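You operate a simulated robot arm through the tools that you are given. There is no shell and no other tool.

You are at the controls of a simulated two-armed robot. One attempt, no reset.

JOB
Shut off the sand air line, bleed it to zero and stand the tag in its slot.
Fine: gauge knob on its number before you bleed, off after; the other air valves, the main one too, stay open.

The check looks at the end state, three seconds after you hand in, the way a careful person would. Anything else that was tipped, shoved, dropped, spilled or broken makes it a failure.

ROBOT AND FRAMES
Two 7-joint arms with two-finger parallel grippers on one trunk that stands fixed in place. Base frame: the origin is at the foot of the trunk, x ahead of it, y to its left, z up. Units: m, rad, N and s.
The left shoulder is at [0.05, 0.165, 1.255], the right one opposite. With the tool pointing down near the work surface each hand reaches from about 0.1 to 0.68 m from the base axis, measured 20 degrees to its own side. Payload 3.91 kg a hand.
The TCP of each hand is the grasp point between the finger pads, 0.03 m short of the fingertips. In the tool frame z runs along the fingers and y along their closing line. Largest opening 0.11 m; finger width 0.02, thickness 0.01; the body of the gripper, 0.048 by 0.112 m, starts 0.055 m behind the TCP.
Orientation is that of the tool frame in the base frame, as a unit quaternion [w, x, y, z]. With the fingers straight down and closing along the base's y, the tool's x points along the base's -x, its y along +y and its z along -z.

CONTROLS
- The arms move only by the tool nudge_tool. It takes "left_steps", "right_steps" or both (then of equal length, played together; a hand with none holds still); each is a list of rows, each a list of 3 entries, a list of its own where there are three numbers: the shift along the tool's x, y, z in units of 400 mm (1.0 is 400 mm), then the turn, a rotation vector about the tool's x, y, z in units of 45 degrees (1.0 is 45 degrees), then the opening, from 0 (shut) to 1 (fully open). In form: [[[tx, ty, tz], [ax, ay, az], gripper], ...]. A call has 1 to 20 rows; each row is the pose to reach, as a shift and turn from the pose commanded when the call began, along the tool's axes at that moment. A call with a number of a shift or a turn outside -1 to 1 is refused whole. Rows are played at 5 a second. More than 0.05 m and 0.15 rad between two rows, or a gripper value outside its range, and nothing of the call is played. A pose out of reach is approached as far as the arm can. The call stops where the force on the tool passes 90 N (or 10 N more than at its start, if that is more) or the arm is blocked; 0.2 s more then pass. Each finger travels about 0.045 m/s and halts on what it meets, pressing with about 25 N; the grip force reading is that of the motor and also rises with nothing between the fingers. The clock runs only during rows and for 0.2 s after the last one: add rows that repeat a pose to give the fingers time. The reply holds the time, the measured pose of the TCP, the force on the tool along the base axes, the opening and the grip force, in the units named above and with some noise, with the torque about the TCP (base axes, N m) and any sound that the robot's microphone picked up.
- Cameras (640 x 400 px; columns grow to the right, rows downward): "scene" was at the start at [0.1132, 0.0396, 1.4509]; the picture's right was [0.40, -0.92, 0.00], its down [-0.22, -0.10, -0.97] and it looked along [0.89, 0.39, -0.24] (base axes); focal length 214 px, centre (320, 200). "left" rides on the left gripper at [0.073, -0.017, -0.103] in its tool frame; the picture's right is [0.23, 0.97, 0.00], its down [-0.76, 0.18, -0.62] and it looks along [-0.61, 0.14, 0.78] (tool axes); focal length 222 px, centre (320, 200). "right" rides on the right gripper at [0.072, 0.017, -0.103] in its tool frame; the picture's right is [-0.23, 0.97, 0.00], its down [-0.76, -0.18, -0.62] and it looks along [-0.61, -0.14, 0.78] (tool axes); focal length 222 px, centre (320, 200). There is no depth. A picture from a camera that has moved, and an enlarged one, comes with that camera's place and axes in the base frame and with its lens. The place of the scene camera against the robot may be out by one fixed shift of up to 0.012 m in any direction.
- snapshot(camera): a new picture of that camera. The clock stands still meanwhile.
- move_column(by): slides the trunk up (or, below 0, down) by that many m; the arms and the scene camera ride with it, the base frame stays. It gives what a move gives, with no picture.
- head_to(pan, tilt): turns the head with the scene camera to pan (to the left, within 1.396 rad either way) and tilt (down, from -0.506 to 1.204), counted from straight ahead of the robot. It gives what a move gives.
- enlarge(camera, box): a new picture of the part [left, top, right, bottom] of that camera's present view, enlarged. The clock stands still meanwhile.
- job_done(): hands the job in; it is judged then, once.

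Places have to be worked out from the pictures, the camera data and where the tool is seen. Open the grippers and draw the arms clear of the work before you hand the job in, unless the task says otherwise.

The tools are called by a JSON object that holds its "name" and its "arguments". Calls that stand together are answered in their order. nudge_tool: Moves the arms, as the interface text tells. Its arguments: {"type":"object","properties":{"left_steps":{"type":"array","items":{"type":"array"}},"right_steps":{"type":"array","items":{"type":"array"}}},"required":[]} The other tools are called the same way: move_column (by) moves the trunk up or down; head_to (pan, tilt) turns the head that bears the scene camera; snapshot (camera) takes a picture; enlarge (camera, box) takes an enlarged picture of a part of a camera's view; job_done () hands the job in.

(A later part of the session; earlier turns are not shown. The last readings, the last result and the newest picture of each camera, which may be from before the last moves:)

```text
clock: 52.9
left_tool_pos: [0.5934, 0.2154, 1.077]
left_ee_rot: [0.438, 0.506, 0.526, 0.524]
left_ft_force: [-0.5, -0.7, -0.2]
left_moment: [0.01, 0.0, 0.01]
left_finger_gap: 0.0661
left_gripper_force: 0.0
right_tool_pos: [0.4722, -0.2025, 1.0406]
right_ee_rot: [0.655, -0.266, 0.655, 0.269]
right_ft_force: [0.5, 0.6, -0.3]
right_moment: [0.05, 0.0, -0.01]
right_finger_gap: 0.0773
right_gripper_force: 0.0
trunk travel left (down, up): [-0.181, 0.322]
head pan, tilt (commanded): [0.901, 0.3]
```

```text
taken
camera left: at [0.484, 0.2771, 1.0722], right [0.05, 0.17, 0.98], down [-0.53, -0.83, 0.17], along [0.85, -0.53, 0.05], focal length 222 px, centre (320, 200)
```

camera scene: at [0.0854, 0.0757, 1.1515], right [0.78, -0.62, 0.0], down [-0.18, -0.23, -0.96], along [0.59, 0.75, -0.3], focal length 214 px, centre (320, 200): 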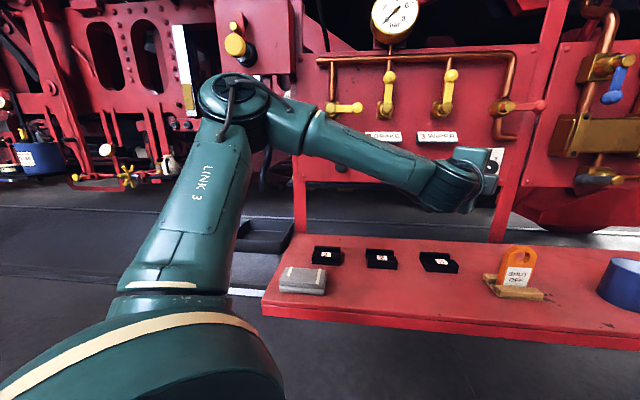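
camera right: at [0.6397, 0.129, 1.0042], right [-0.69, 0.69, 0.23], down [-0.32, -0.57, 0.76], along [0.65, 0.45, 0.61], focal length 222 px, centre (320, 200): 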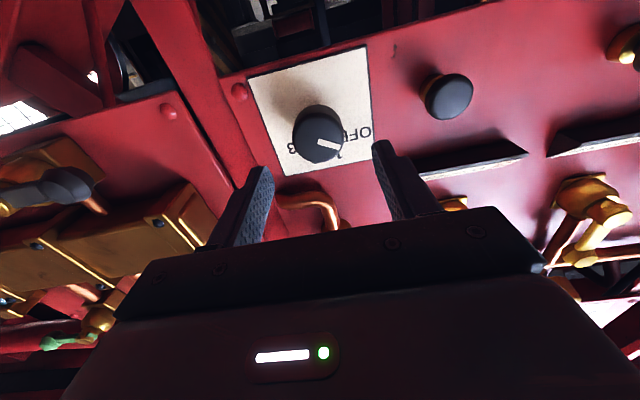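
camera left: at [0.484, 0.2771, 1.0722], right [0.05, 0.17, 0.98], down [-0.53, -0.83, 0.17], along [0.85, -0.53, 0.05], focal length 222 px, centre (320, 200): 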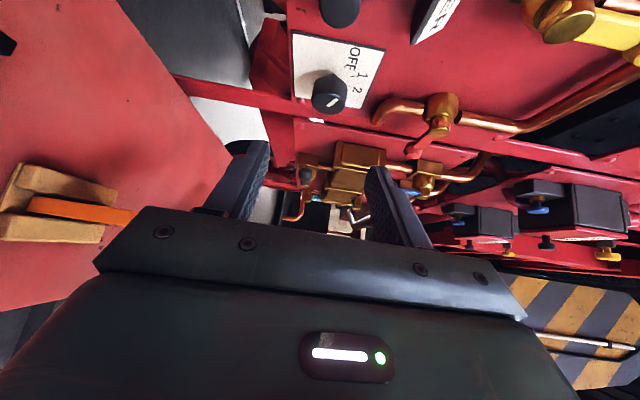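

The pose holds with the trunk lower, and I now have room. I try the better angle: yaw 30° (only 15° off the panel normal), level, at a 9 cm standoff.

{"name": "nudge_tool", "arguments": {"left_steps": [[[-0.018, 0.004, 0.045], [-0.013, 0.106, -0.021], 0.6], [[-0.036, 0.007, 0.09], [-0.026, 0.212, -0.042], 0.6], [[-0.055, 0.011, 0.135], [-0.039, 0.319, -0.063], 0.6], [[-0.073, 0.014, 0.18], [-0.052, 0.425, -0.084], 0.6], [[-0.091, 0.018, 0.225], [-0.0647, 0.531, -0.1045], 0.6]]}}

{"name": "snapshot", "arguments": {"camera": "left"}}

```text
clock: 54.0
left_tool_pos: [0.6427, 0.2452, 1.049]
left_ee_rot: [0.354, 0.354, 0.613, 0.611]
left_ft_force: [-0.1, -0.2, 0.4]
left_moment: [0.05, 0.0, 0.04]
left_finger_gap: 0.066
left_gripper_force: 0.1
left hand out of reach, approached as far as the arm can: row 3, 4, 5
right_tool_pos: [0.472, -0.2027, 1.04]
right_ee_rot: [0.655, -0.265, 0.655, 0.267]
right_ft_force: [-1.2, 0.1, 1.3]
right_moment: [0.02, -0.03, 0.01]
right_finger_gap: 0.0769
right_gripper_force: 0.0
trunk travel left (down, up): [-0.181, 0.322]
head pan, tilt (commanded): [0.901, 0.3]
```

```text
taken
camera left: at [0.5174, 0.257, 1.0338], right [-0.11, 0.2, 0.97], down [-0.16, -0.97, 0.18], along [0.98, -0.14, 0.14], focal length 222 px, centre (320, 200)
```

left: 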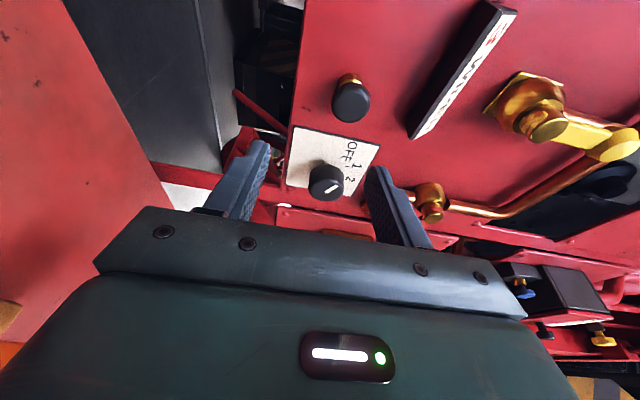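

Yaw 30° is again blocked. The farthest reach so far was near yaw 4°, so I return to yaw 5° with the camera-left roll and see whether it gets all the way in at this trunk height.

{"name": "nudge_tool", "arguments": {"left_steps": [[[-0.016, 0.017, 0.009], [0, -0.139, 0], 0.6], [[-0.031, 0.034, 0.018], [0, -0.278, 0], 0.6], [[-0.047, 0.05, 0.026], [0, -0.417, 0], 0.6], [[-0.062, 0.067, 0.035], [0, -0.5556, 0], 0.6], [[-0.062, 0.067, 0.035], [0, -0.5556, 0], 0.6]]}}

{"name": "snapshot", "arguments": {"camera": "left"}}

{"name": "snapshot", "arguments": {"camera": "scene"}}

```text
clock: 55.2
left_tool_pos: [0.6657, 0.2325, 1.0789]
left_ee_rot: [0.478, 0.478, 0.522, 0.52]
left_ft_force: [-0.3, 0.1, 0.4]
left_moment: [0.01, -0.03, 0.0]
left_finger_gap: 0.0659
left_gripper_force: 0.0
right_tool_pos: [0.4722, -0.2029, 1.04]
right_ee_rot: [0.655, -0.266, 0.655, 0.267]
right_ft_force: [0.1, 0.6, -0.2]
right_moment: [0.0, 0.03, -0.02]
right_finger_gap: 0.0771
right_gripper_force: 0.0
trunk travel left (down, up): [-0.181, 0.322]
head pan, tilt (commanded): [0.901, 0.3]
```

```text
taken
camera left: at [0.5575, 0.296, 1.0622], right [-0.02, 0.23, 0.97], down [-0.56, -0.81, 0.18], along [0.83, -0.54, 0.14], focal length 222 px, centre (320, 200)
```

left: 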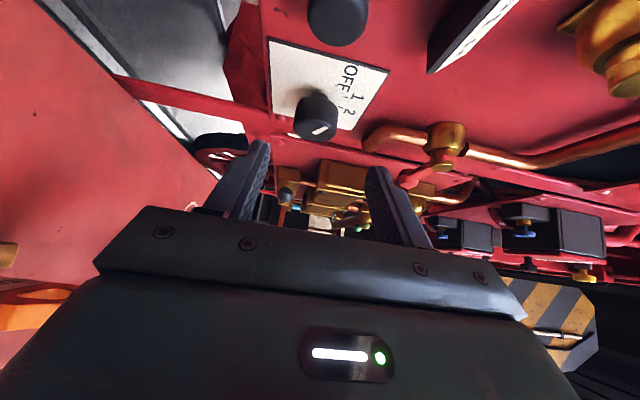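

```text
taken
camera scene: at [0.0854, 0.0757, 1.1515], right [0.78, -0.62, 0.0], down [-0.18, -0.23, -0.96], along [0.59, 0.75, -0.3], focal length 214 px, centre (320, 200)
```

scene: 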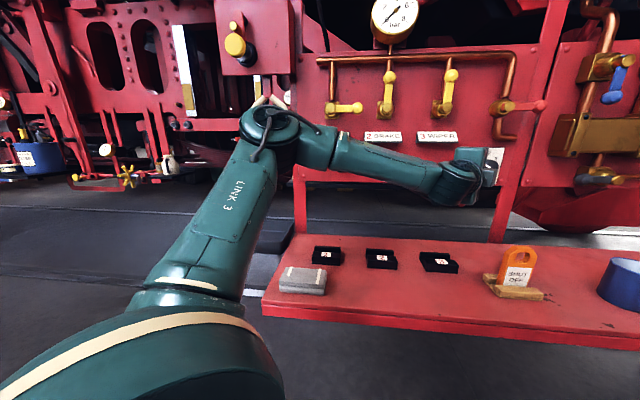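

That pose is reached exactly (yaw 5°, level). I advance in two stages along the tool, checking the clearance to button 3 and the knob.

{"name": "nudge_tool", "arguments": {"left_steps": [[[-0.001, -0.002, 0.05], [0, 0, 0], 0.6], [[-0.002, -0.005, 0.1], [0, 0, 0], 0.6], [[-0.003, -0.008, 0.15], [0, 0, 0], 0.6]]}}

{"name": "snapshot", "arguments": {"camera": "left"}}

{"name": "enlarge", "arguments": {"camera": "scene", "box": [410, 90, 540, 230]}}

```text
clock: 56.0
left_tool_pos: [0.7261, 0.2363, 1.076]
left_ee_rot: [0.478, 0.478, 0.521, 0.521]
left_ft_force: [-0.4, 0.1, 0.8]
left_moment: [-0.02, 0.0, -0.01]
left_finger_gap: 0.0663
left_gripper_force: 0.0
right_tool_pos: [0.4721, -0.2033, 1.0407]
right_ee_rot: [0.655, -0.265, 0.655, 0.268]
right_ft_force: [-0.3, 0.5, 0.4]
right_moment: [0.02, 0.01, 0.03]
right_finger_gap: 0.0769
right_gripper_force: 0.2
trunk travel left (down, up): [-0.181, 0.322]
head pan, tilt (commanded): [0.901, 0.3]
```

```text
taken
camera left: at [0.6171, 0.3012, 1.0586], right [-0.02, 0.23, 0.97], down [-0.56, -0.81, 0.18], along [0.83, -0.54, 0.14], focal length 222 px, centre (320, 200)
```

left: 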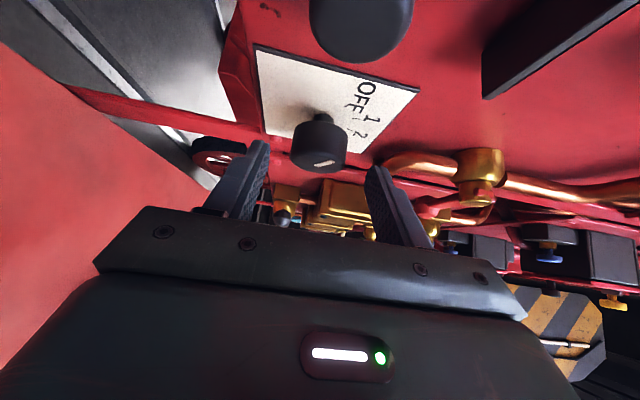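

```text
2.86 times, centred on (475, 160) of scene
camera zoom: at [0.0855, 0.0758, 1.1515], right [0.78, -0.62, 0.0], down [-0.18, -0.23, -0.96], along [0.59, 0.75, -0.3], focal length 613 px, centre (-123, 314)
```

zoom: 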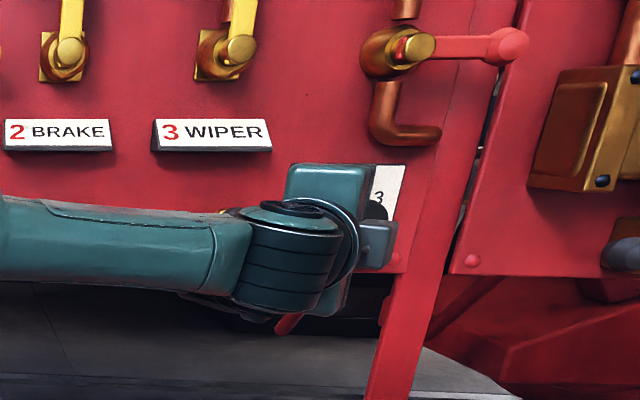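

The fingers straddle the knob and there is about 2 cm clearance between the hand camera and button 3 at the end point. I advance the last 3 cm.

{"name": "nudge_tool", "arguments": {"left_steps": [[[0, 0, 0.03], [0, 0, 0], 0.6], [[0, 0, 0.06], [0, 0, 0], 0.6], [[0, 0, 0.078], [0, 0, 0], 0.6]]}}

{"name": "snapshot", "arguments": {"camera": "left"}}

```text
clock: 56.9
left_tool_pos: [0.7395, 0.2518, 1.0675]
left_ee_rot: [0.479, 0.478, 0.52, 0.521]
left_ft_force: [-0.4, -0.2, -0.6]
left_moment: [0.0, -0.04, -0.02]
left_finger_gap: 0.0663
left_gripper_force: 0.0
left hand out of reach, approached as far as the arm can: row 1, 2, 3
right_tool_pos: [0.4717, -0.2028, 1.0401]
right_ee_rot: [0.655, -0.265, 0.655, 0.266]
right_ft_force: [-0.3, 0.3, 0.7]
right_moment: [-0.01, 0.0, 0.0]
right_finger_gap: 0.077
right_gripper_force: 0.1
trunk travel left (down, up): [-0.181, 0.322]
head pan, tilt (commanded): [0.901, 0.3]
```

```text
taken
camera left: at [0.6308, 0.3149, 1.0506], right [-0.02, 0.23, 0.97], down [-0.56, -0.81, 0.18], along [0.83, -0.54, 0.14], focal length 222 px, centre (320, 200)
```

left: 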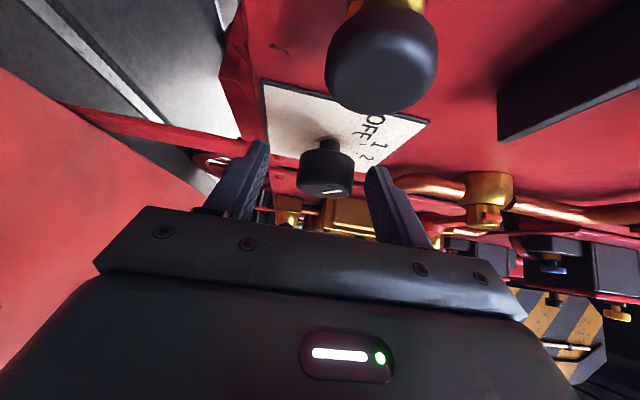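

Same spot limits it again regardless of roll, so it's the tool's leftward bend that costs reach: pointing the tool slightly to the right (yaw ≈ −8°) should extend it. With that tilt the hand camera must be on the right side (away from the panel), so I back out, yaw to −8°, and roll back.

{"name": "nudge_tool", "arguments": {"left_steps": [[[0, 0, -0.07], [0, 0, 0], 0.6], [[0, 0, -0.14], [0, 0, 0], 0.6], [[0, 0, -0.21], [0, -0.1, 0], 0.6], [[0, 0, -0.28], [0, -0.2, 0], 0.6], [[0, 0, -0.32], [0, -0.29, 0], 0.6]]}}

{"name": "nudge_tool", "arguments": {"left_steps": [[[0, 0, 0], [0, 0, -0.166], 0.6], [[0, 0, 0], [0, 0, -0.333], 0.6], [[0, 0, 0], [0, 0, -0.5], 0.6], [[0, 0, 0], [0, 0, -0.666], 0.6], [[0, 0, 0], [0, 0, -0.833], 0.6], [[0, 0, 0], [0, 0, -1], 0.6]]}}

{"name": "nudge_tool", "arguments": {"left_steps": [[[0, 0, 0], [0, 0, -0.166], 0.6], [[0, 0, 0], [0, 0, -0.333], 0.6], [[0, 0, 0], [0, 0, -0.5], 0.6], [[0, 0, 0], [0, 0, -0.666], 0.6], [[0, 0, 0], [0, 0, -0.833], 0.6], [[0, 0, 0], [0, 0, -1], 0.6]]}}

```text
clock: 58.0
left_tool_pos: [0.6125, 0.2406, 1.0683]
left_ee_rot: [0.535, 0.534, 0.463, 0.463]
left_ft_force: [-0.1, 0.0, 0.5]
left_moment: [0.03, -0.01, 0.0]
left_finger_gap: 0.0663
left_gripper_force: 0.0
right_tool_pos: [0.4719, -0.2028, 1.0406]
right_ee_rot: [0.655, -0.265, 0.655, 0.268]
right_ft_force: [-0.4, 0.4, 0.7]
right_moment: [-0.02, -0.02, 0.01]
right_finger_gap: 0.0769
right_gripper_force: 0.0
trunk travel left (down, up): [-0.181, 0.322]
head pan, tilt (commanded): [0.901, 0.3]
```

```text
clock: 59.5
left_tool_pos: [0.612, 0.2395, 1.0686]
left_ee_rot: [0.671, 0.315, 0.633, 0.222]
left_ft_force: [-1.3, 0.8, 0.8]
left_moment: [-0.05, 0.0, 0.02]
left_finger_gap: 0.0662
left_gripper_force: 0.1
right_tool_pos: [0.4715, -0.2042, 1.0402]
right_ee_rot: [0.655, -0.265, 0.655, 0.268]
right_ft_force: [-0.1, -0.5, 1.3]
right_moment: [-0.01, 0.0, 0.0]
right_finger_gap: 0.0771
right_gripper_force: 0.1
trunk travel left (down, up): [-0.181, 0.322]
head pan, tilt (commanded): [0.901, 0.3]
```

```text
clock: 60.9
left_tool_pos: [0.6121, 0.2406, 1.0682]
left_ee_rot: [0.705, 0.05, 0.705, -0.052]
left_ft_force: [-0.1, -0.7, 0.1]
left_moment: [-0.01, 0.01, -0.01]
left_finger_gap: 0.0659
left_gripper_force: 0.2
right_tool_pos: [0.473, -0.2028, 1.0408]
right_ee_rot: [0.655, -0.265, 0.655, 0.268]
right_ft_force: [-0.4, 0.2, -0.1]
right_moment: [-0.04, 0.0, 0.0]
right_finger_gap: 0.0769
right_gripper_force: 0.1
trunk travel left (down, up): [-0.181, 0.322]
head pan, tilt (commanded): [0.901, 0.3]
```

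Roll is at 0 now; I continue to −90° (camera on the right), then take a look.

{"name": "nudge_tool", "arguments": {"left_steps": [[[0, 0, 0], [0, 0, -0.166], 0.6], [[0, 0, 0], [0, 0, -0.333], 0.6], [[0, 0, 0], [0, 0, -0.5], 0.6], [[0, 0, 0], [0, 0, -0.666], 0.6], [[0, 0, 0], [0, 0, -0.833], 0.6], [[0, 0, 0], [0, 0, -1], 0.6]]}}

{"name": "nudge_tool", "arguments": {"left_steps": [[[0, 0, 0], [0, 0, -0.166], 0.6], [[0, 0, 0], [0, 0, -0.333], 0.6], [[0, 0, 0], [0, 0, -0.5], 0.6], [[0, 0, 0], [0, 0, -0.666], 0.6], [[0, 0, 0], [0, 0, -0.833], 0.6], [[0, 0, 0], [0, 0, -1], 0.6]]}}

{"name": "snapshot", "arguments": {"camera": "left"}}

{"name": "snapshot", "arguments": {"camera": "scene"}}

```text
clock: 62.2
left_tool_pos: [0.6117, 0.2397, 1.0681]
left_ee_rot: [0.632, -0.225, 0.67, -0.318]
left_ft_force: [-0.5, 0.7, -0.4]
left_moment: [-0.01, -0.03, 0.04]
left_finger_gap: 0.0662
left_gripper_force: 0.1
right_tool_pos: [0.4725, -0.2031, 1.0401]
right_ee_rot: [0.655, -0.265, 0.655, 0.268]
right_ft_force: [-0.7, 0.0, 0.1]
right_moment: [0.02, 0.01, 0.0]
right_finger_gap: 0.0771
right_gripper_force: 0.2
trunk travel left (down, up): [-0.181, 0.322]
head pan, tilt (commanded): [0.901, 0.3]
```

```text
clock: 63.6
left_tool_pos: [0.6124, 0.2393, 1.0685]
left_ee_rot: [-0.462, 0.465, -0.533, 0.535]
left_ft_force: [-0.6, -0.6, 0.3]
left_moment: [0.0, -0.01, -0.05]
left_finger_gap: 0.0658
left_gripper_force: 0.0
right_tool_pos: [0.4719, -0.2038, 1.0408]
right_ee_rot: [0.655, -0.266, 0.655, 0.268]
right_ft_force: [0.8, -0.1, 0.5]
right_moment: [0.04, 0.0, 0.01]
right_finger_gap: 0.077
right_gripper_force: 0.0
trunk travel left (down, up): [-0.181, 0.322]
head pan, tilt (commanded): [0.901, 0.3]
```

```text
taken
camera left: at [0.4999, 0.183, 1.0853], right [-0.03, -0.23, -0.97], down [-0.51, 0.84, -0.18], along [0.86, 0.49, -0.14], focal length 222 px, centre (320, 200)
```

left: 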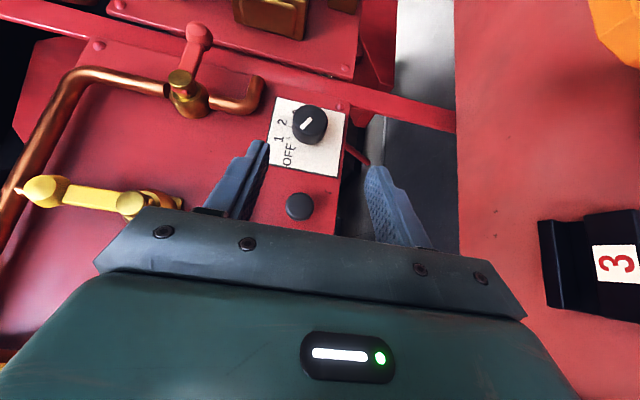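

```text
taken
camera scene: at [0.0855, 0.0757, 1.1515], right [0.78, -0.62, 0.0], down [-0.18, -0.23, -0.96], along [0.59, 0.75, -0.3], focal length 214 px, centre (320, 200)
```

scene: 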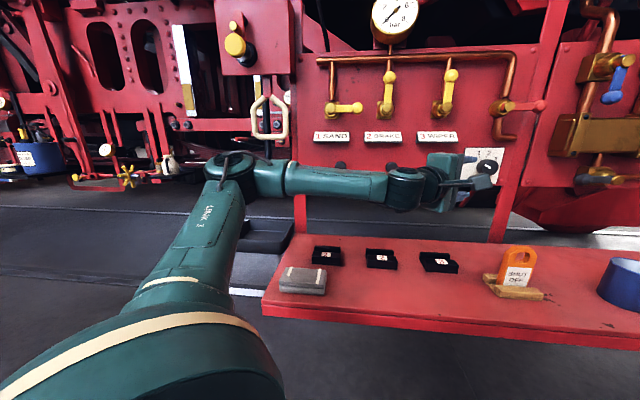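

Rolling this way has also dropped the elbow lower, which may free the wrist. I test by going to the 9 cm standoff with yaw +10°.

{"name": "nudge_tool", "arguments": {"left_steps": [[[0.008, -0.006, 0.05], [0, -0.133, 0], 0.6], [[0.015, -0.012, 0.101], [0, -0.267, 0], 0.6], [[0.023, -0.018, 0.152], [0, -0.4, 0], 0.6], [[0.023, -0.018, 0.152], [0, -0.4, 0], 0.6]]}}

{"name": "snapshot", "arguments": {"camera": "scene"}}

```text
clock: 64.7
left_tool_pos: [0.6717, 0.2209, 1.0759]
left_ee_rot: [-0.541, 0.542, -0.454, 0.456]
left_ft_force: [-0.2, -0.1, -0.1]
left_moment: [-0.02, 0.01, 0.01]
left_finger_gap: 0.0663
left_gripper_force: 0.0
right_tool_pos: [0.4718, -0.203, 1.04]
right_ee_rot: [0.655, -0.266, 0.655, 0.268]
right_ft_force: [-0.8, 0.5, 0.8]
right_moment: [-0.03, 0.02, 0.03]
right_finger_gap: 0.0769
right_gripper_force: 0.0
trunk travel left (down, up): [-0.181, 0.322]
head pan, tilt (commanded): [0.901, 0.3]
```

```text
taken
camera scene: at [0.0856, 0.0755, 1.1515], right [0.78, -0.62, 0.0], down [-0.18, -0.23, -0.96], along [0.59, 0.75, -0.3], focal length 214 px, centre (320, 200)
```

scene: 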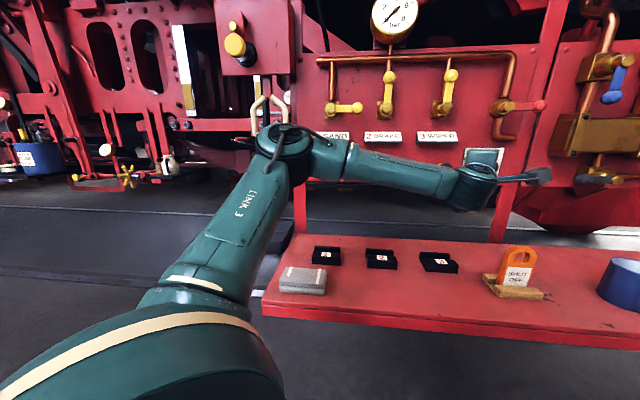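

Reached cleanly at yaw 10°. I advance along the tool toward the knob, first 5 cm.

{"name": "nudge_tool", "arguments": {"left_steps": [[[0, 0, 0.045], [0, 0, 0], 0.6], [[0, 0, 0.09], [0, 0, 0], 0.6], [[0, 0, 0.13], [0, 0, 0], 0.6]]}}

{"name": "enlarge", "arguments": {"camera": "left", "box": [220, 40, 420, 240]}}

```text
clock: 65.5
left_tool_pos: [0.7237, 0.2335, 1.0757]
left_ee_rot: [-0.541, 0.542, -0.454, 0.455]
left_ft_force: [-0.4, 0.3, -0.3]
left_moment: [0.03, 0.01, 0.02]
left_finger_gap: 0.0659
left_gripper_force: 0.1
right_tool_pos: [0.4719, -0.203, 1.0403]
right_ee_rot: [0.655, -0.265, 0.655, 0.268]
right_ft_force: [0.6, 0.2, -0.2]
right_moment: [0.01, 0.0, 0.0]
right_finger_gap: 0.0769
right_gripper_force: 0.1
trunk travel left (down, up): [-0.181, 0.322]
head pan, tilt (commanded): [0.901, 0.3]
```

```text
2.00 times, centred on (320, 140) of left
camera zoom: at [0.6343, 0.1426, 1.0921], right [0.04, -0.23, -0.97], down [-0.75, 0.64, -0.18], along [0.67, 0.73, -0.14], focal length 444 px, centre (320, 320)
```

zoom: 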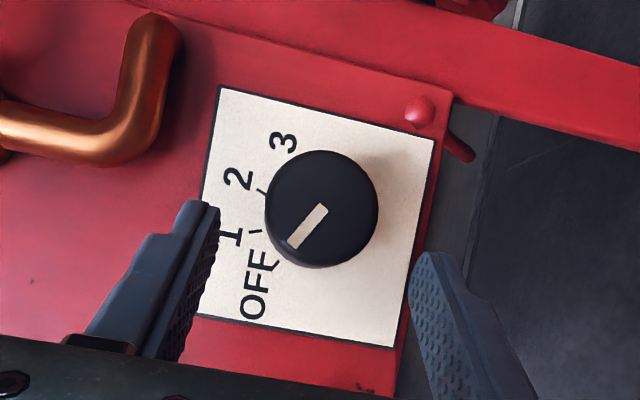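

The knob centre re-measures at (r 0.379, z 1.076) — the hand is aligned. I advance the last 3.6 cm.

{"name": "nudge_tool", "arguments": {"left_steps": [[[0.002, 0, 0.03], [0, 0, 0], 0.6], [[0.004, 0, 0.06], [0, 0, 0], 0.6], [[0.0055, 0, 0.09], [0, 0, 0], 0.6]]}}

{"name": "enlarge", "arguments": {"camera": "left", "box": [220, 40, 420, 240]}}

```text
clock: 66.2
left_tool_pos: [0.7352, 0.2464, 1.0748]
left_ee_rot: [-0.541, 0.542, -0.454, 0.455]
left_ft_force: [0.4, -0.3, 0.8]
left_moment: [0.0, 0.06, -0.01]
left_finger_gap: 0.066
left_gripper_force: 0.1
left hand out of reach, approached as far as the arm can: row 1, 2, 3
right_tool_pos: [0.4725, -0.2028, 1.0394]
right_ee_rot: [0.655, -0.265, 0.655, 0.267]
right_ft_force: [-0.5, -0.3, -0.4]
right_moment: [-0.02, 0.01, -0.02]
right_finger_gap: 0.0771
right_gripper_force: 0.1
trunk travel left (down, up): [-0.181, 0.322]
head pan, tilt (commanded): [0.901, 0.3]
```

```text
2.00 times, centred on (320, 140) of left
camera zoom: at [0.6463, 0.1585, 1.0918], right [0.04, -0.23, -0.97], down [-0.74, 0.64, -0.18], along [0.67, 0.73, -0.14], focal length 444 px, centre (320, 320)
```

zoom: 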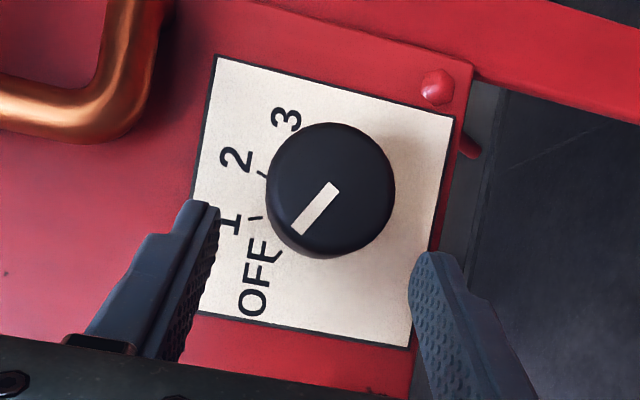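

It's again short by 2–3 cm, and geometry suggests a forearm-roll limit that relaxes when the tool pitches down with the hand high. I'll back off 5 cm and swing the hand 20° clockwise about the knob's axis (pitch ≈ −11°, yaw ≈ 12°), staying clamp-ready.

{"name": "nudge_tool", "arguments": {"left_steps": [[[0, 0, -0.1], [0, 0, 0], 0.6], [[0.0125, -0.014, -0.1], [-0.085, 0, 0.121], 0.6], [[0.025, -0.027, -0.095], [-0.17, 0, 0.243], 0.6], [[0.0375, -0.041, -0.09], [-0.255, 0, 0.364], 0.6]]}}

{"name": "snapshot", "arguments": {"camera": "left"}}

{"name": "snapshot", "arguments": {"camera": "scene"}}

```text
clock: 67.2
left_tool_pos: [0.701, 0.2269, 1.0902]
left_ee_rot: [0.542, -0.523, 0.571, -0.326]
left_ft_force: [0.2, 0.7, 0.1]
left_moment: [0.02, 0.01, 0.0]
left_finger_gap: 0.0659
left_gripper_force: 0.1
right_tool_pos: [0.4723, -0.2031, 1.0396]
right_ee_rot: [0.654, -0.265, 0.655, 0.268]
right_ft_force: [-0.7, 1.8, 0.5]
right_moment: [0.02, 0.0, -0.01]
right_finger_gap: 0.077
right_gripper_force: 0.1
trunk travel left (down, up): [-0.181, 0.322]
head pan, tilt (commanded): [0.901, 0.3]
```

```text
taken
camera left: at [0.618, 0.1339, 1.1069], right [-0.21, 0.02, -0.98], down [-0.75, 0.65, 0.17], along [0.63, 0.76, -0.12], focal length 222 px, centre (320, 200)
```

left: 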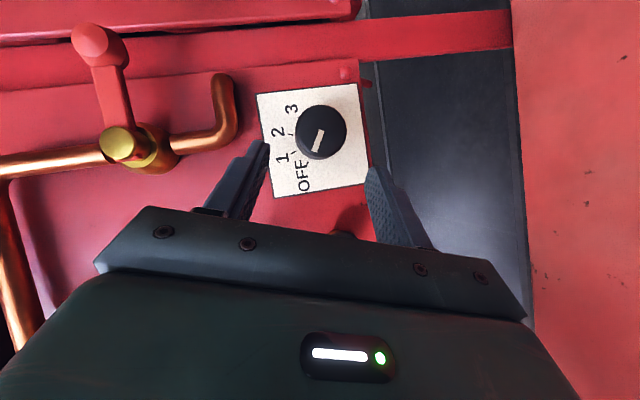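

```text
taken
camera scene: at [0.0857, 0.076, 1.1514], right [0.78, -0.62, 0.0], down [-0.18, -0.23, -0.96], along [0.59, 0.75, -0.3], focal length 214 px, centre (320, 200)
```

scene: 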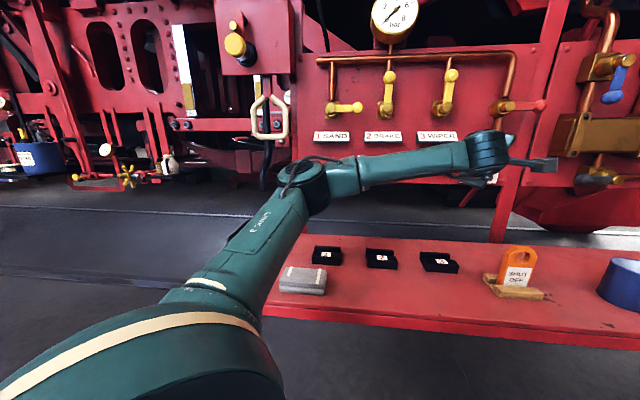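

That worked: pose reached and the elbow has dropped into a comfortable configuration. The knob sits centred between the fingers; I advance 6 cm onto it.

{"name": "nudge_tool", "arguments": {"left_steps": [[[0.001, -0.001, 0.05], [0, 0, 0], 0.6], [[0.002, -0.003, 0.1], [0, 0, 0], 0.6], [[0.003, -0.004, 0.13], [0, 0, 0], 0.6], [[0.003, -0.004, 0.1515], [0, 0, 0], 0.6]]}}

{"name": "enlarge", "arguments": {"camera": "left", "box": [220, 40, 420, 240]}}

```text
clock: 68.2
left_tool_pos: [0.7291, 0.2557, 1.074]
left_ee_rot: [0.544, -0.521, 0.571, -0.327]
left_ft_force: [0.0, 0.9, 0.0]
left_moment: [0.01, 0.01, 0.02]
left_finger_gap: 0.0659
left_gripper_force: 0.1
left hand out of reach, approached as far as the arm can: row 1, 2, 3, 4
right_tool_pos: [0.4714, -0.2036, 1.0413]
right_ee_rot: [0.655, -0.265, 0.655, 0.267]
right_ft_force: [-0.2, 0.2, 0.0]
right_moment: [0.0, 0.01, 0.01]
right_finger_gap: 0.0771
right_gripper_force: 0.1
trunk travel left (down, up): [-0.181, 0.322]
head pan, tilt (commanded): [0.901, 0.3]
```

```text
2.00 times, centred on (320, 140) of left
camera zoom: at [0.6446, 0.1638, 1.0908], right [-0.2, 0.02, -0.98], down [-0.74, 0.65, 0.17], along [0.64, 0.76, -0.12], focal length 444 px, centre (320, 320)
```

zoom: 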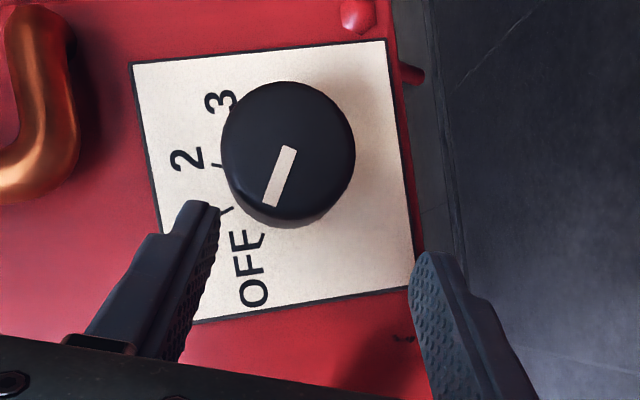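

Still drifting left. Since swinging 20° about the knob axis helped, I'll back off and swing another 20° clockwise (pitch ≈ −22°, yaw ≈ 17°) before trying to enter; the knob can be turned in two bites if necessary.

{"name": "nudge_tool", "arguments": {"left_steps": [[[0, 0, -0.1], [0, 0, 0], 0.6], [[0.019, -0.027, -0.095], [-0.085, 0, 0.121], 0.6], [[0.038, -0.054, -0.09], [-0.17, 0, 0.242], 0.6], [[0.0565, -0.081, -0.084], [-0.255, 0, 0.363], 0.6]]}}

{"name": "snapshot", "arguments": {"camera": "scene"}}

{"name": "snapshot", "arguments": {"camera": "left"}}

```text
clock: 69.2
left_tool_pos: [0.6827, 0.2493, 1.0567]
left_ee_rot: [0.529, -0.488, 0.669, -0.185]
left_ft_force: [-0.4, 0.8, 0.0]
left_moment: [0.01, -0.01, 0.01]
left_finger_gap: 0.066
left_gripper_force: 0.0
left hand out of reach, approached as far as the arm can: row 3, 4
right_tool_pos: [0.4725, -0.2026, 1.0411]
right_ee_rot: [0.654, -0.266, 0.655, 0.268]
right_ft_force: [0.7, -0.8, -1.3]
right_moment: [0.03, -0.04, 0.0]
right_finger_gap: 0.0768
right_gripper_force: 0.0
trunk travel left (down, up): [-0.181, 0.322]
head pan, tilt (commanded): [0.901, 0.3]
```

```text
taken
camera scene: at [0.0861, 0.0763, 1.1513], right [0.78, -0.62, 0.0], down [-0.18, -0.23, -0.95], along [0.59, 0.75, -0.3], focal length 214 px, centre (320, 200)
```

scene: 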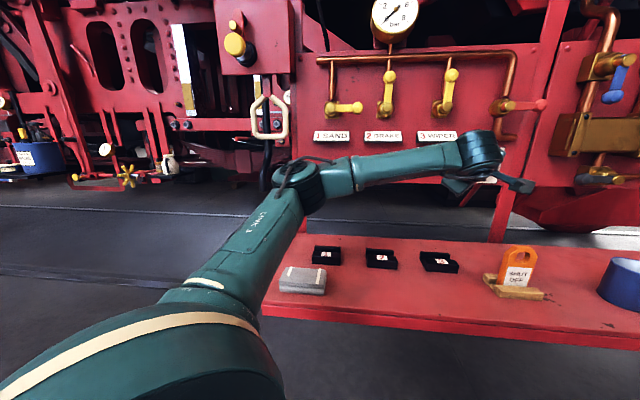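

```text
taken
camera left: at [0.6021, 0.1523, 1.0701], right [-0.44, 0.25, -0.86], down [-0.66, 0.56, 0.5], along [0.61, 0.79, -0.08], focal length 222 px, centre (320, 200)
```

left: 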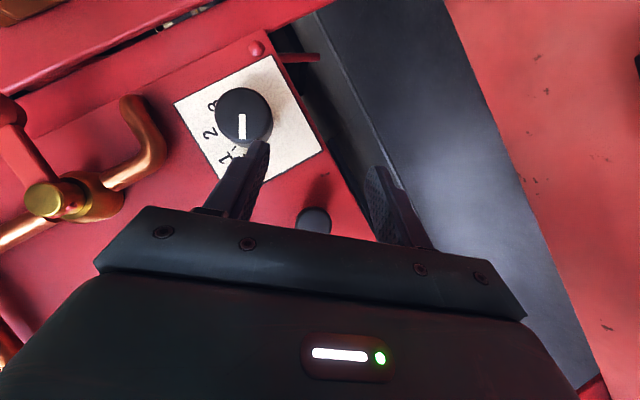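

Now a different limit (height) shows up, so I need the elbow in a better place altogether. Rolling the hand negative was what dropped the elbow earlier; I'll retreat to a safe spot, raise the trunk 0.1 m, and over-roll to push the elbow down further.

{"name": "nudge_tool", "arguments": {"left_steps": [[[0.001, 0.017, -0.04], [0.091, 0.018, -0.118], 0.6], [[0.002, 0.033, -0.08], [0.182, 0.035, -0.236], 0.6], [[0.003, 0.05, -0.119], [0.272, 0.053, -0.354], 0.6], [[0.004, 0.067, -0.158], [0.363, 0.071, -0.471], 0.6], [[0.005, 0.083, -0.198], [0.454, 0.088, -0.589], 0.6], [[0.006, 0.1, -0.2375], [0.545, 0.106, -0.707], 0.6]]}}

{"name": "move_column", "arguments": {"by": 0.1}}

{"name": "snapshot", "arguments": {"camera": "scene"}}

```text
clock: 70.7
left_tool_pos: [0.579, 0.2379, 1.0595]
left_ee_rot: [-0.52, 0.521, -0.477, 0.481]
left_ft_force: [-0.2, 0.0, 1.1]
left_moment: [0.02, 0.01, 0.0]
left_finger_gap: 0.0657
left_gripper_force: 0.0
right_tool_pos: [0.4719, -0.2023, 1.0404]
right_ee_rot: [0.655, -0.265, 0.655, 0.268]
right_ft_force: [-0.2, -0.8, 0.0]
right_moment: [-0.02, 0.03, -0.01]
right_finger_gap: 0.0771
right_gripper_force: 0.1
trunk travel left (down, up): [-0.181, 0.322]
head pan, tilt (commanded): [0.901, 0.3]
```

```text
clock: 72.0
left_tool_pos: [0.5808, 0.2373, 1.1594]
left_ee_rot: [-0.521, 0.521, -0.477, 0.479]
left_ft_force: [-0.4, -0.3, 0.6]
left_moment: [0.0, 0.0, 0.04]
left_finger_gap: 0.066
left_gripper_force: 0.1
right_tool_pos: [0.4715, -0.2042, 1.1402]
right_ee_rot: [0.655, -0.266, 0.655, 0.267]
right_ft_force: [0.1, 0.8, -0.6]
right_moment: [0.0, 0.01, 0.02]
right_finger_gap: 0.0771
right_gripper_force: 0.1
trunk travel left (down, up): [-0.281, 0.222]
head pan, tilt (commanded): [0.901, 0.3]
```

```text
taken
camera scene: at [0.0856, 0.0757, 1.2514], right [0.78, -0.62, 0.0], down [-0.18, -0.23, -0.96], along [0.59, 0.75, -0.3], focal length 214 px, centre (320, 200)
```

scene: 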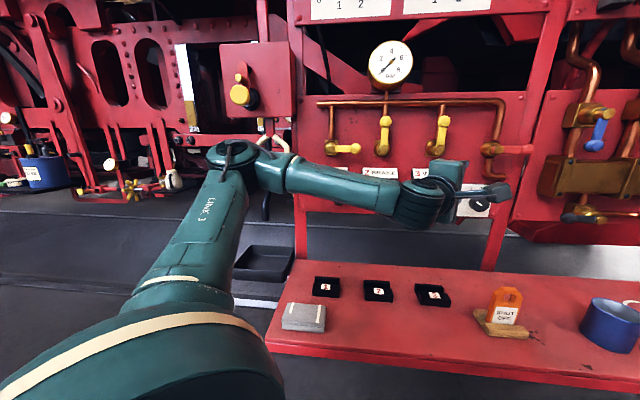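

Now over-roll the hand by another −45° here in free space and watch the elbow.

{"name": "nudge_tool", "arguments": {"left_steps": [[[0, 0, 0], [0, 0, -0.166], 0.6], [[0, 0, 0], [0, 0, -0.333], 0.6], [[0, 0, 0], [0, 0, -0.5], 0.6], [[0, 0, 0], [0, 0, -0.666], 0.6], [[0, 0, 0], [0, 0, -0.833], 0.6], [[0, 0, 0], [0, 0, -1], 0.6]]}}

{"name": "snapshot", "arguments": {"camera": "scene"}}

```text
clock: 73.4
left_tool_pos: [0.5795, 0.2382, 1.1601]
left_ee_rot: [-0.296, 0.664, -0.241, 0.643]
left_ft_force: [-0.2, -0.2, -0.4]
left_moment: [0.02, -0.02, 0.02]
left_finger_gap: 0.066
left_gripper_force: 0.1
right_tool_pos: [0.4722, -0.2038, 1.1401]
right_ee_rot: [0.655, -0.265, 0.655, 0.268]
right_ft_force: [0.0, -0.3, 0.0]
right_moment: [-0.03, 0.01, -0.01]
right_finger_gap: 0.0769
right_gripper_force: 0.0
trunk travel left (down, up): [-0.281, 0.222]
head pan, tilt (commanded): [0.901, 0.3]
```

```text
taken
camera scene: at [0.0855, 0.0757, 1.2515], right [0.78, -0.62, 0.0], down [-0.18, -0.23, -0.96], along [0.59, 0.75, -0.3], focal length 214 px, centre (320, 200)
```

scene: 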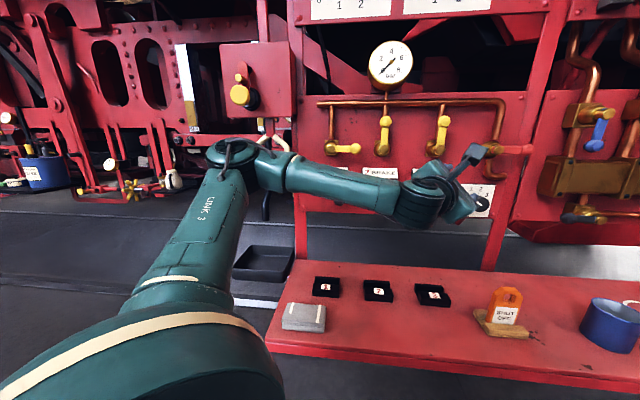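

J7 has plenty of room, so it must be the forearm roll (J5) on the "wrong" wrist branch. I'll switch branch: swing the tool through the forearm's line (straight wrist) to the right, over the top, and back to the left, rotating about the wrist in free space.

{"name": "nudge_tool", "arguments": {"left_steps": [[[0.022, 0.053, -0.018], [-0.143, 0.06, 0], 0.6], [[0.044, 0.106, -0.036], [-0.287, 0.12, 0], 0.6], [[0.067, 0.158, -0.054], [-0.43, 0.181, 0], 0.6], [[0.089, 0.211, -0.072], [-0.574, 0.241, 0], 0.6], [[0.111, 0.264, -0.09], [-0.717, 0.301, 0], 0.6]]}}

{"name": "snapshot", "arguments": {"camera": "scene"}}

```text
clock: 74.6
left_tool_pos: [0.5526, 0.1293, 1.1156]
left_ee_rot: [-0.07, 0.641, -0.443, 0.623]
left_ft_force: [-0.7, 0.1, 0.5]
left_moment: [0.0, 0.0, 0.03]
left_finger_gap: 0.0663
left_gripper_force: 0.1
right_tool_pos: [0.472, -0.2031, 1.1413]
right_ee_rot: [0.655, -0.265, 0.655, 0.267]
right_ft_force: [0.2, 0.2, 0.0]
right_moment: [0.03, -0.07, 0.03]
right_finger_gap: 0.0769
right_gripper_force: 0.0
trunk travel left (down, up): [-0.281, 0.222]
head pan, tilt (commanded): [0.901, 0.3]
```

```text
taken
camera scene: at [0.0855, 0.0757, 1.2515], right [0.78, -0.62, 0.0], down [-0.18, -0.23, -0.96], along [0.59, 0.75, -0.3], focal length 214 px, centre (320, 200)
```

scene: 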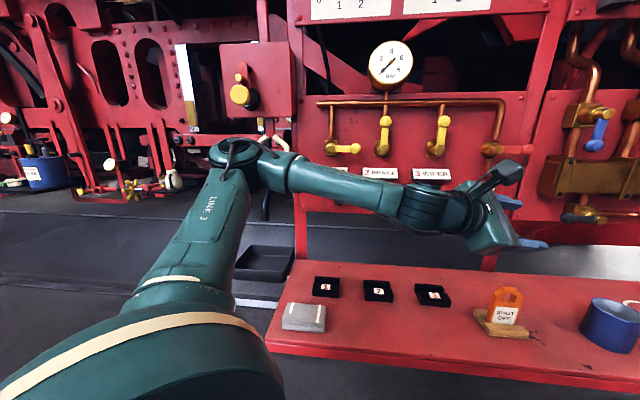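

The wrist is now nearly straight with the forearm, elbow unmoved. I carry on through to the other side by another 35°.

{"name": "nudge_tool", "arguments": {"left_steps": [[[0.023, 0.052, -0.018], [-0.143, 0.06, 0], 0.6], [[0.046, 0.105, -0.036], [-0.287, 0.12, 0], 0.6], [[0.069, 0.157, -0.054], [-0.43, 0.181, 0], 0.6], [[0.092, 0.21, -0.073], [-0.574, 0.241, 0], 0.6], [[0.115, 0.262, -0.091], [-0.717, 0.301, 0], 0.6]]}}

{"name": "snapshot", "arguments": {"camera": "scene"}}

```text
clock: 75.8
left_tool_pos: [0.4634, 0.0541, 1.0898]
left_ee_rot: [-0.161, -0.559, 0.603, -0.547]
left_ft_force: [0.1, 0.7, 0.3]
left_moment: [-0.01, 0.0, -0.01]
left_finger_gap: 0.0666
left_gripper_force: 0.0
right_tool_pos: [0.4723, -0.2037, 1.1405]
right_ee_rot: [0.655, -0.265, 0.655, 0.268]
right_ft_force: [-0.3, -0.1, 0.6]
right_moment: [0.02, -0.02, -0.01]
right_finger_gap: 0.077
right_gripper_force: 0.0
trunk travel left (down, up): [-0.281, 0.222]
head pan, tilt (commanded): [0.901, 0.3]
```

```text
taken
camera scene: at [0.0856, 0.0759, 1.2514], right [0.78, -0.62, 0.0], down [-0.18, -0.23, -0.96], along [0.59, 0.75, -0.3], focal length 214 px, centre (320, 200)
```

scene: 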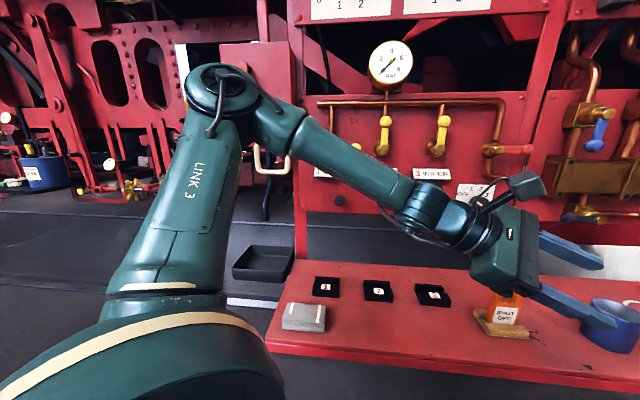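

The pass through straight raised the elbow, so the wrist stays one-sided. From this relaxed side I'll now bring the tool to yaw −12°, level, roll −90° — pointing slightly right, where the arm has more reach while still clearing button 3.

{"name": "nudge_tool", "arguments": {"left_steps": [[[-0.033, -0.043, -0.0236], [0.08, -0.0665, 0.084], 0.6], [[-0.067, -0.086, -0.047], [0.159, -0.133, 0.168], 0.6], [[-0.1, -0.13, -0.071], [0.239, -0.2, 0.2525], 0.6], [[-0.133, -0.173, -0.094], [0.319, -0.266, 0.337], 0.6], [[-0.167, -0.216, -0.118], [0.398, -0.333, 0.421], 0.6], [[-0.2, -0.259, -0.1415], [0.478, -0.399, 0.505], 0.6]]}}

{"name": "snapshot", "arguments": {"camera": "scene"}}

```text
clock: 77.2
left_tool_pos: [0.5532, 0.1647, 1.0955]
left_ee_rot: [0.151, -0.527, 0.606, -0.576]
left_ft_force: [0.0, 0.7, -0.7]
left_moment: [0.0, 0.03, 0.0]
left_finger_gap: 0.0659
left_gripper_force: 0.0
right_tool_pos: [0.4724, -0.2028, 1.1397]
right_ee_rot: [0.655, -0.266, 0.655, 0.267]
right_ft_force: [0.1, 0.5, -0.2]
right_moment: [-0.03, -0.01, 0.02]
right_finger_gap: 0.0769
right_gripper_force: 0.1
trunk travel left (down, up): [-0.281, 0.222]
head pan, tilt (commanded): [0.901, 0.3]
```

```text
taken
camera scene: at [0.0856, 0.076, 1.2514], right [0.78, -0.62, 0.0], down [-0.18, -0.23, -0.96], along [0.59, 0.75, -0.3], focal length 214 px, centre (320, 200)
```

scene: 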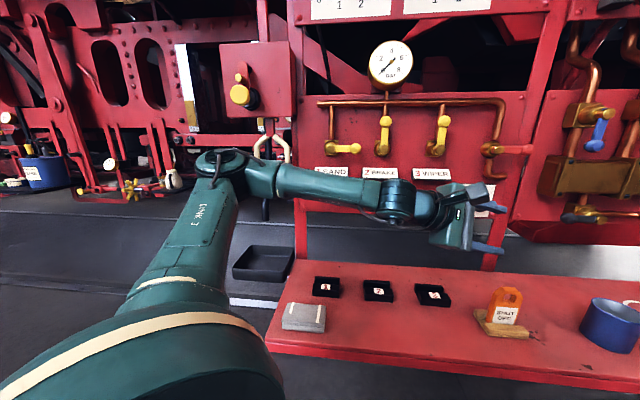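

The elbow stayed put and the wrist looks relaxed. Second half of the turn.

{"name": "nudge_tool", "arguments": {"left_steps": [[[-0.0375, -0.022, 0.003], [0.08, -0.0665, 0.084], 0.6], [[-0.075, -0.044, 0.007], [0.159, -0.133, 0.168], 0.6], [[-0.1125, -0.066, 0.01], [0.239, -0.2, 0.2525], 0.6], [[-0.15, -0.087, 0.013], [0.319, -0.266, 0.337], 0.6], [[-0.1875, -0.109, 0.017], [0.398, -0.333, 0.421], 0.6], [[-0.225, -0.131, 0.02], [0.478, -0.399, 0.505], 0.6]]}}

{"name": "snapshot", "arguments": {"camera": "scene"}}

{"name": "snapshot", "arguments": {"camera": "left"}}

```text
clock: 78.6
left_tool_pos: [0.6176, 0.2487, 1.1321]
left_ee_rot: [0.441, -0.448, 0.556, -0.544]
left_ft_force: [1.3, 0.0, 0.4]
left_moment: [0.0, -0.01, 0.0]
left_finger_gap: 0.066
left_gripper_force: 0.1
left hand out of reach, approached as far as the arm can: row 5, 6
right_tool_pos: [0.4718, -0.2034, 1.1411]
right_ee_rot: [0.655, -0.265, 0.655, 0.268]
right_ft_force: [-0.7, -0.3, 0.1]
right_moment: [0.01, 0.0, -0.03]
right_finger_gap: 0.0768
right_gripper_force: 0.0
trunk travel left (down, up): [-0.281, 0.222]
head pan, tilt (commanded): [0.901, 0.3]
```

```text
taken
camera scene: at [0.0856, 0.0757, 1.2514], right [0.78, -0.62, 0.0], down [-0.18, -0.23, -0.96], along [0.59, 0.75, -0.3], focal length 214 px, centre (320, 200)
```

scene: 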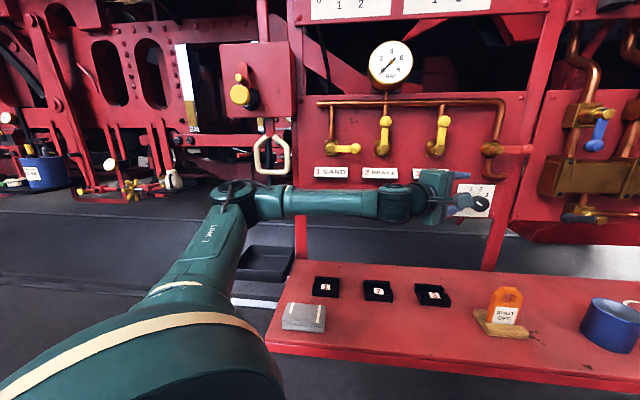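

```text
taken
camera left: at [0.5023, 0.2, 1.1502], right [-0.06, -0.21, -0.97], down [-0.45, 0.88, -0.16], along [0.89, 0.43, -0.15], focal length 222 px, centre (320, 200)
```

left: 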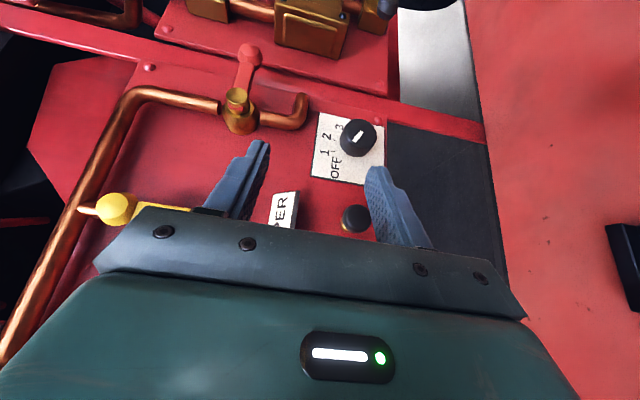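

Pose nearly reached; hand is 5.6 cm above knob height, so I lower the trunk by that amount and then go to the standoff at yaw −12°.

{"name": "move_column", "arguments": {"by": -0.056}}

{"name": "nudge_tool", "arguments": {"left_steps": [[[-0.02, 0, 0.044], [0, 0, 0], 0.6], [[-0.04, 0, 0.088], [0, 0, 0], 0.6], [[-0.061, 0, 0.1315], [0, 0, 0], 0.6]]}}

{"name": "snapshot", "arguments": {"camera": "left"}}

{"name": "snapshot", "arguments": {"camera": "scene"}}

```text
clock: 79.5
left_tool_pos: [0.6165, 0.2489, 1.0748]
left_ee_rot: [0.442, -0.447, 0.555, -0.544]
left_ft_force: [0.0, -0.2, -0.6]
left_moment: [0.02, 0.0, 0.01]
left_finger_gap: 0.066
left_gripper_force: 0.0
right_tool_pos: [0.4722, -0.203, 1.0851]
right_ee_rot: [0.655, -0.265, 0.655, 0.268]
right_ft_force: [0.2, -0.5, -0.8]
right_moment: [-0.01, -0.02, -0.01]
right_finger_gap: 0.0772
right_gripper_force: 0.0
trunk travel left (down, up): [-0.225, 0.278]
head pan, tilt (commanded): [0.901, 0.3]
```

```text
clock: 80.3
left_tool_pos: [0.6735, 0.2616, 1.0763]
left_ee_rot: [0.44, -0.45, 0.557, -0.542]
left_ft_force: [0.7, 0.4, 0.0]
left_moment: [0.02, -0.02, -0.07]
left_finger_gap: 0.0661
left_gripper_force: 0.1
right_tool_pos: [0.472, -0.204, 1.0848]
right_ee_rot: [0.654, -0.267, 0.655, 0.269]
right_ft_force: [0.1, 0.1, 0.3]
right_moment: [0.0, 0.02, 0.02]
right_finger_gap: 0.0769
right_gripper_force: 0.0
trunk travel left (down, up): [-0.225, 0.278]
head pan, tilt (commanded): [0.901, 0.3]
```

```text
taken
camera left: at [0.559, 0.2134, 1.0959], right [-0.07, -0.21, -0.97], down [-0.45, 0.88, -0.16], along [0.89, 0.43, -0.16], focal length 222 px, centre (320, 200)
```

left: 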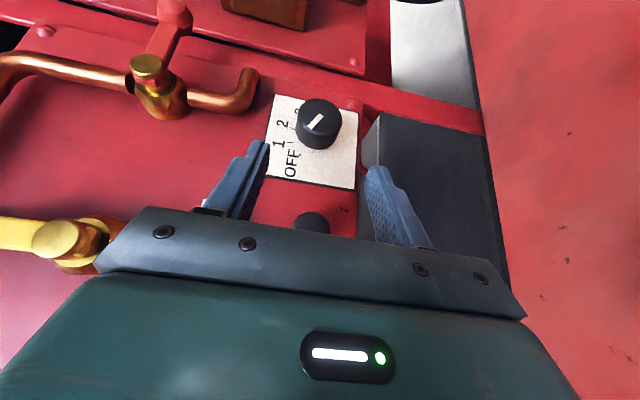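

```text
taken
camera scene: at [0.0855, 0.0757, 1.1955], right [0.78, -0.62, 0.0], down [-0.18, -0.23, -0.96], along [0.59, 0.75, -0.3], focal length 214 px, centre (320, 200)
```

scene: 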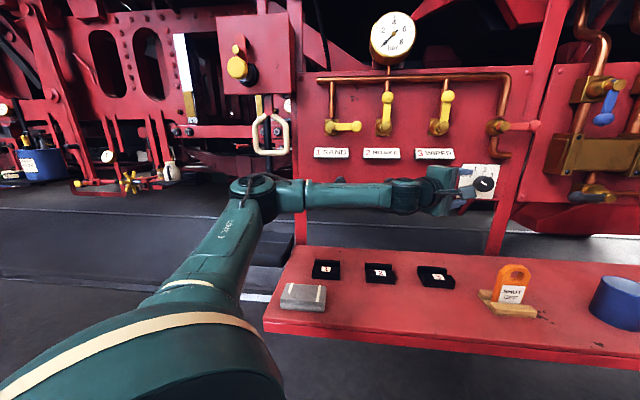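

At the standoff exactly. I advance along the tool toward the knob, 5 cm first.

{"name": "nudge_tool", "arguments": {"left_steps": [[[0, -0.001, 0.045], [0, 0, 0], 0.6], [[0, -0.002, 0.09], [0, 0, 0], 0.6], [[0, -0.003, 0.13], [0, 0, 0], 0.6]]}}

{"name": "snapshot", "arguments": {"camera": "left"}}

```text
clock: 81.2
left_tool_pos: [0.7237, 0.2498, 1.0834]
left_ee_rot: [0.439, -0.449, 0.557, -0.543]
left_ft_force: [0.1, 0.2, 0.7]
left_moment: [-0.01, 0.03, 0.0]
left_finger_gap: 0.0663
left_gripper_force: 0.1
left hand out of reach, approached as far as the arm can: row 1, 2, 3
right_tool_pos: [0.4718, -0.2029, 1.0847]
right_ee_rot: [0.655, -0.266, 0.655, 0.267]
right_ft_force: [0.5, -0.1, -0.1]
right_moment: [-0.03, 0.0, -0.03]
right_finger_gap: 0.077
right_gripper_force: 0.0
trunk travel left (down, up): [-0.225, 0.278]
head pan, tilt (commanded): [0.901, 0.3]
```

```text
taken
camera left: at [0.6081, 0.2005, 1.1031], right [-0.07, -0.21, -0.97], down [-0.45, 0.88, -0.16], along [0.89, 0.43, -0.16], focal length 222 px, centre (320, 200)
```

left: 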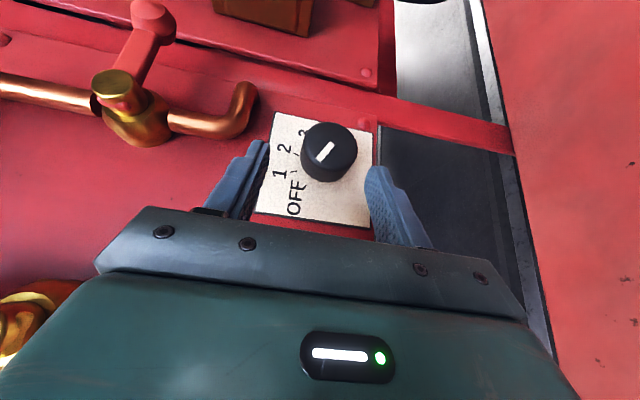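

Only the height drifted (+8 mm); everything else tracks. I trim the height with the trunk and advance the remaining 3.8 cm.

{"name": "move_column", "arguments": {"by": -0.011}}

{"name": "nudge_tool", "arguments": {"left_steps": [[[0, 0, 0.03], [0, 0, 0], 0.6], [[0, 0, 0.06], [0, 0, 0], 0.6], [[0, 0, 0.095], [0, 0, 0], 0.6]]}}

{"name": "snapshot", "arguments": {"camera": "left"}}

{"name": "enlarge", "arguments": {"camera": "scene", "box": [400, 120, 540, 230]}}

```text
clock: 81.7
left_tool_pos: [0.7227, 0.249, 1.074]
left_ee_rot: [0.44, -0.45, 0.556, -0.543]
left_ft_force: [-0.1, -0.9, 1.2]
left_moment: [0.02, 0.02, 0.02]
left_finger_gap: 0.0658
left_gripper_force: 0.1
right_tool_pos: [0.4715, -0.203, 1.0724]
right_ee_rot: [0.655, -0.266, 0.655, 0.268]
right_ft_force: [-0.4, 0.4, 0.6]
right_moment: [0.0, -0.01, 0.0]
right_finger_gap: 0.0771
right_gripper_force: 0.0
trunk travel left (down, up): [-0.214, 0.289]
head pan, tilt (commanded): [0.901, 0.3]
```

```text
clock: 82.5
left_tool_pos: [0.7593, 0.2412, 1.0751]
left_ee_rot: [0.438, -0.451, 0.559, -0.541]
left_ft_force: [0.7, -0.3, -0.9]
left_moment: [0.0, 0.03, 0.0]
left_finger_gap: 0.0661
left_gripper_force: 0.0
right_tool_pos: [0.4722, -0.2021, 1.0743]
right_ee_rot: [0.655, -0.265, 0.655, 0.268]
right_ft_force: [-0.3, -0.5, -0.4]
right_moment: [0.02, 0.01, 0.02]
right_finger_gap: 0.0772
right_gripper_force: 0.1
trunk travel left (down, up): [-0.214, 0.289]
head pan, tilt (commanded): [0.901, 0.3]
```

```text
taken
camera left: at [0.645, 0.1925, 1.0952], right [-0.08, -0.21, -0.97], down [-0.46, 0.88, -0.16], along [0.89, 0.43, -0.16], focal length 222 px, centre (320, 200)
```

left: 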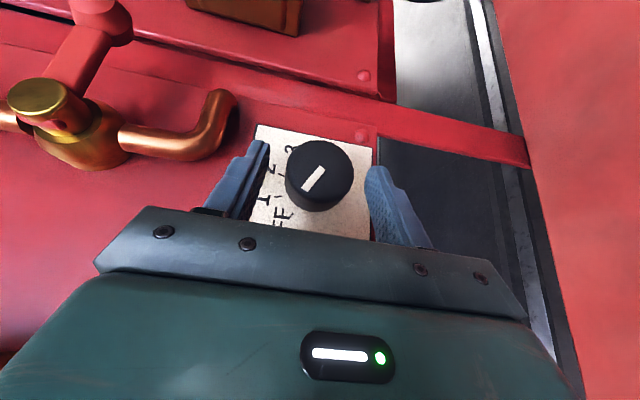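

```text
3.64 times, centred on (470, 175) of scene
camera zoom: at [0.0854, 0.0757, 1.1845], right [0.78, -0.62, 0.0], down [-0.18, -0.23, -0.96], along [0.59, 0.75, -0.3], focal length 780 px, centre (-226, 291)
```

zoom: 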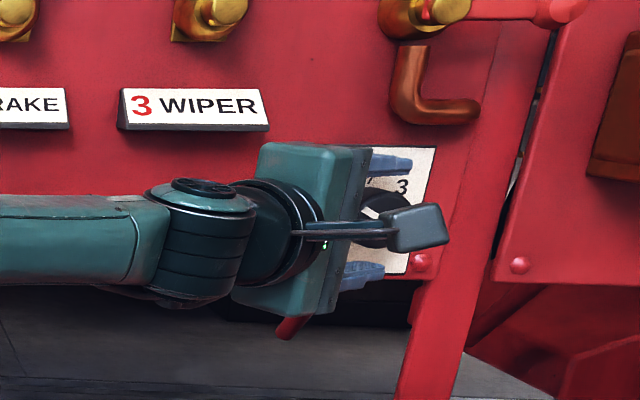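

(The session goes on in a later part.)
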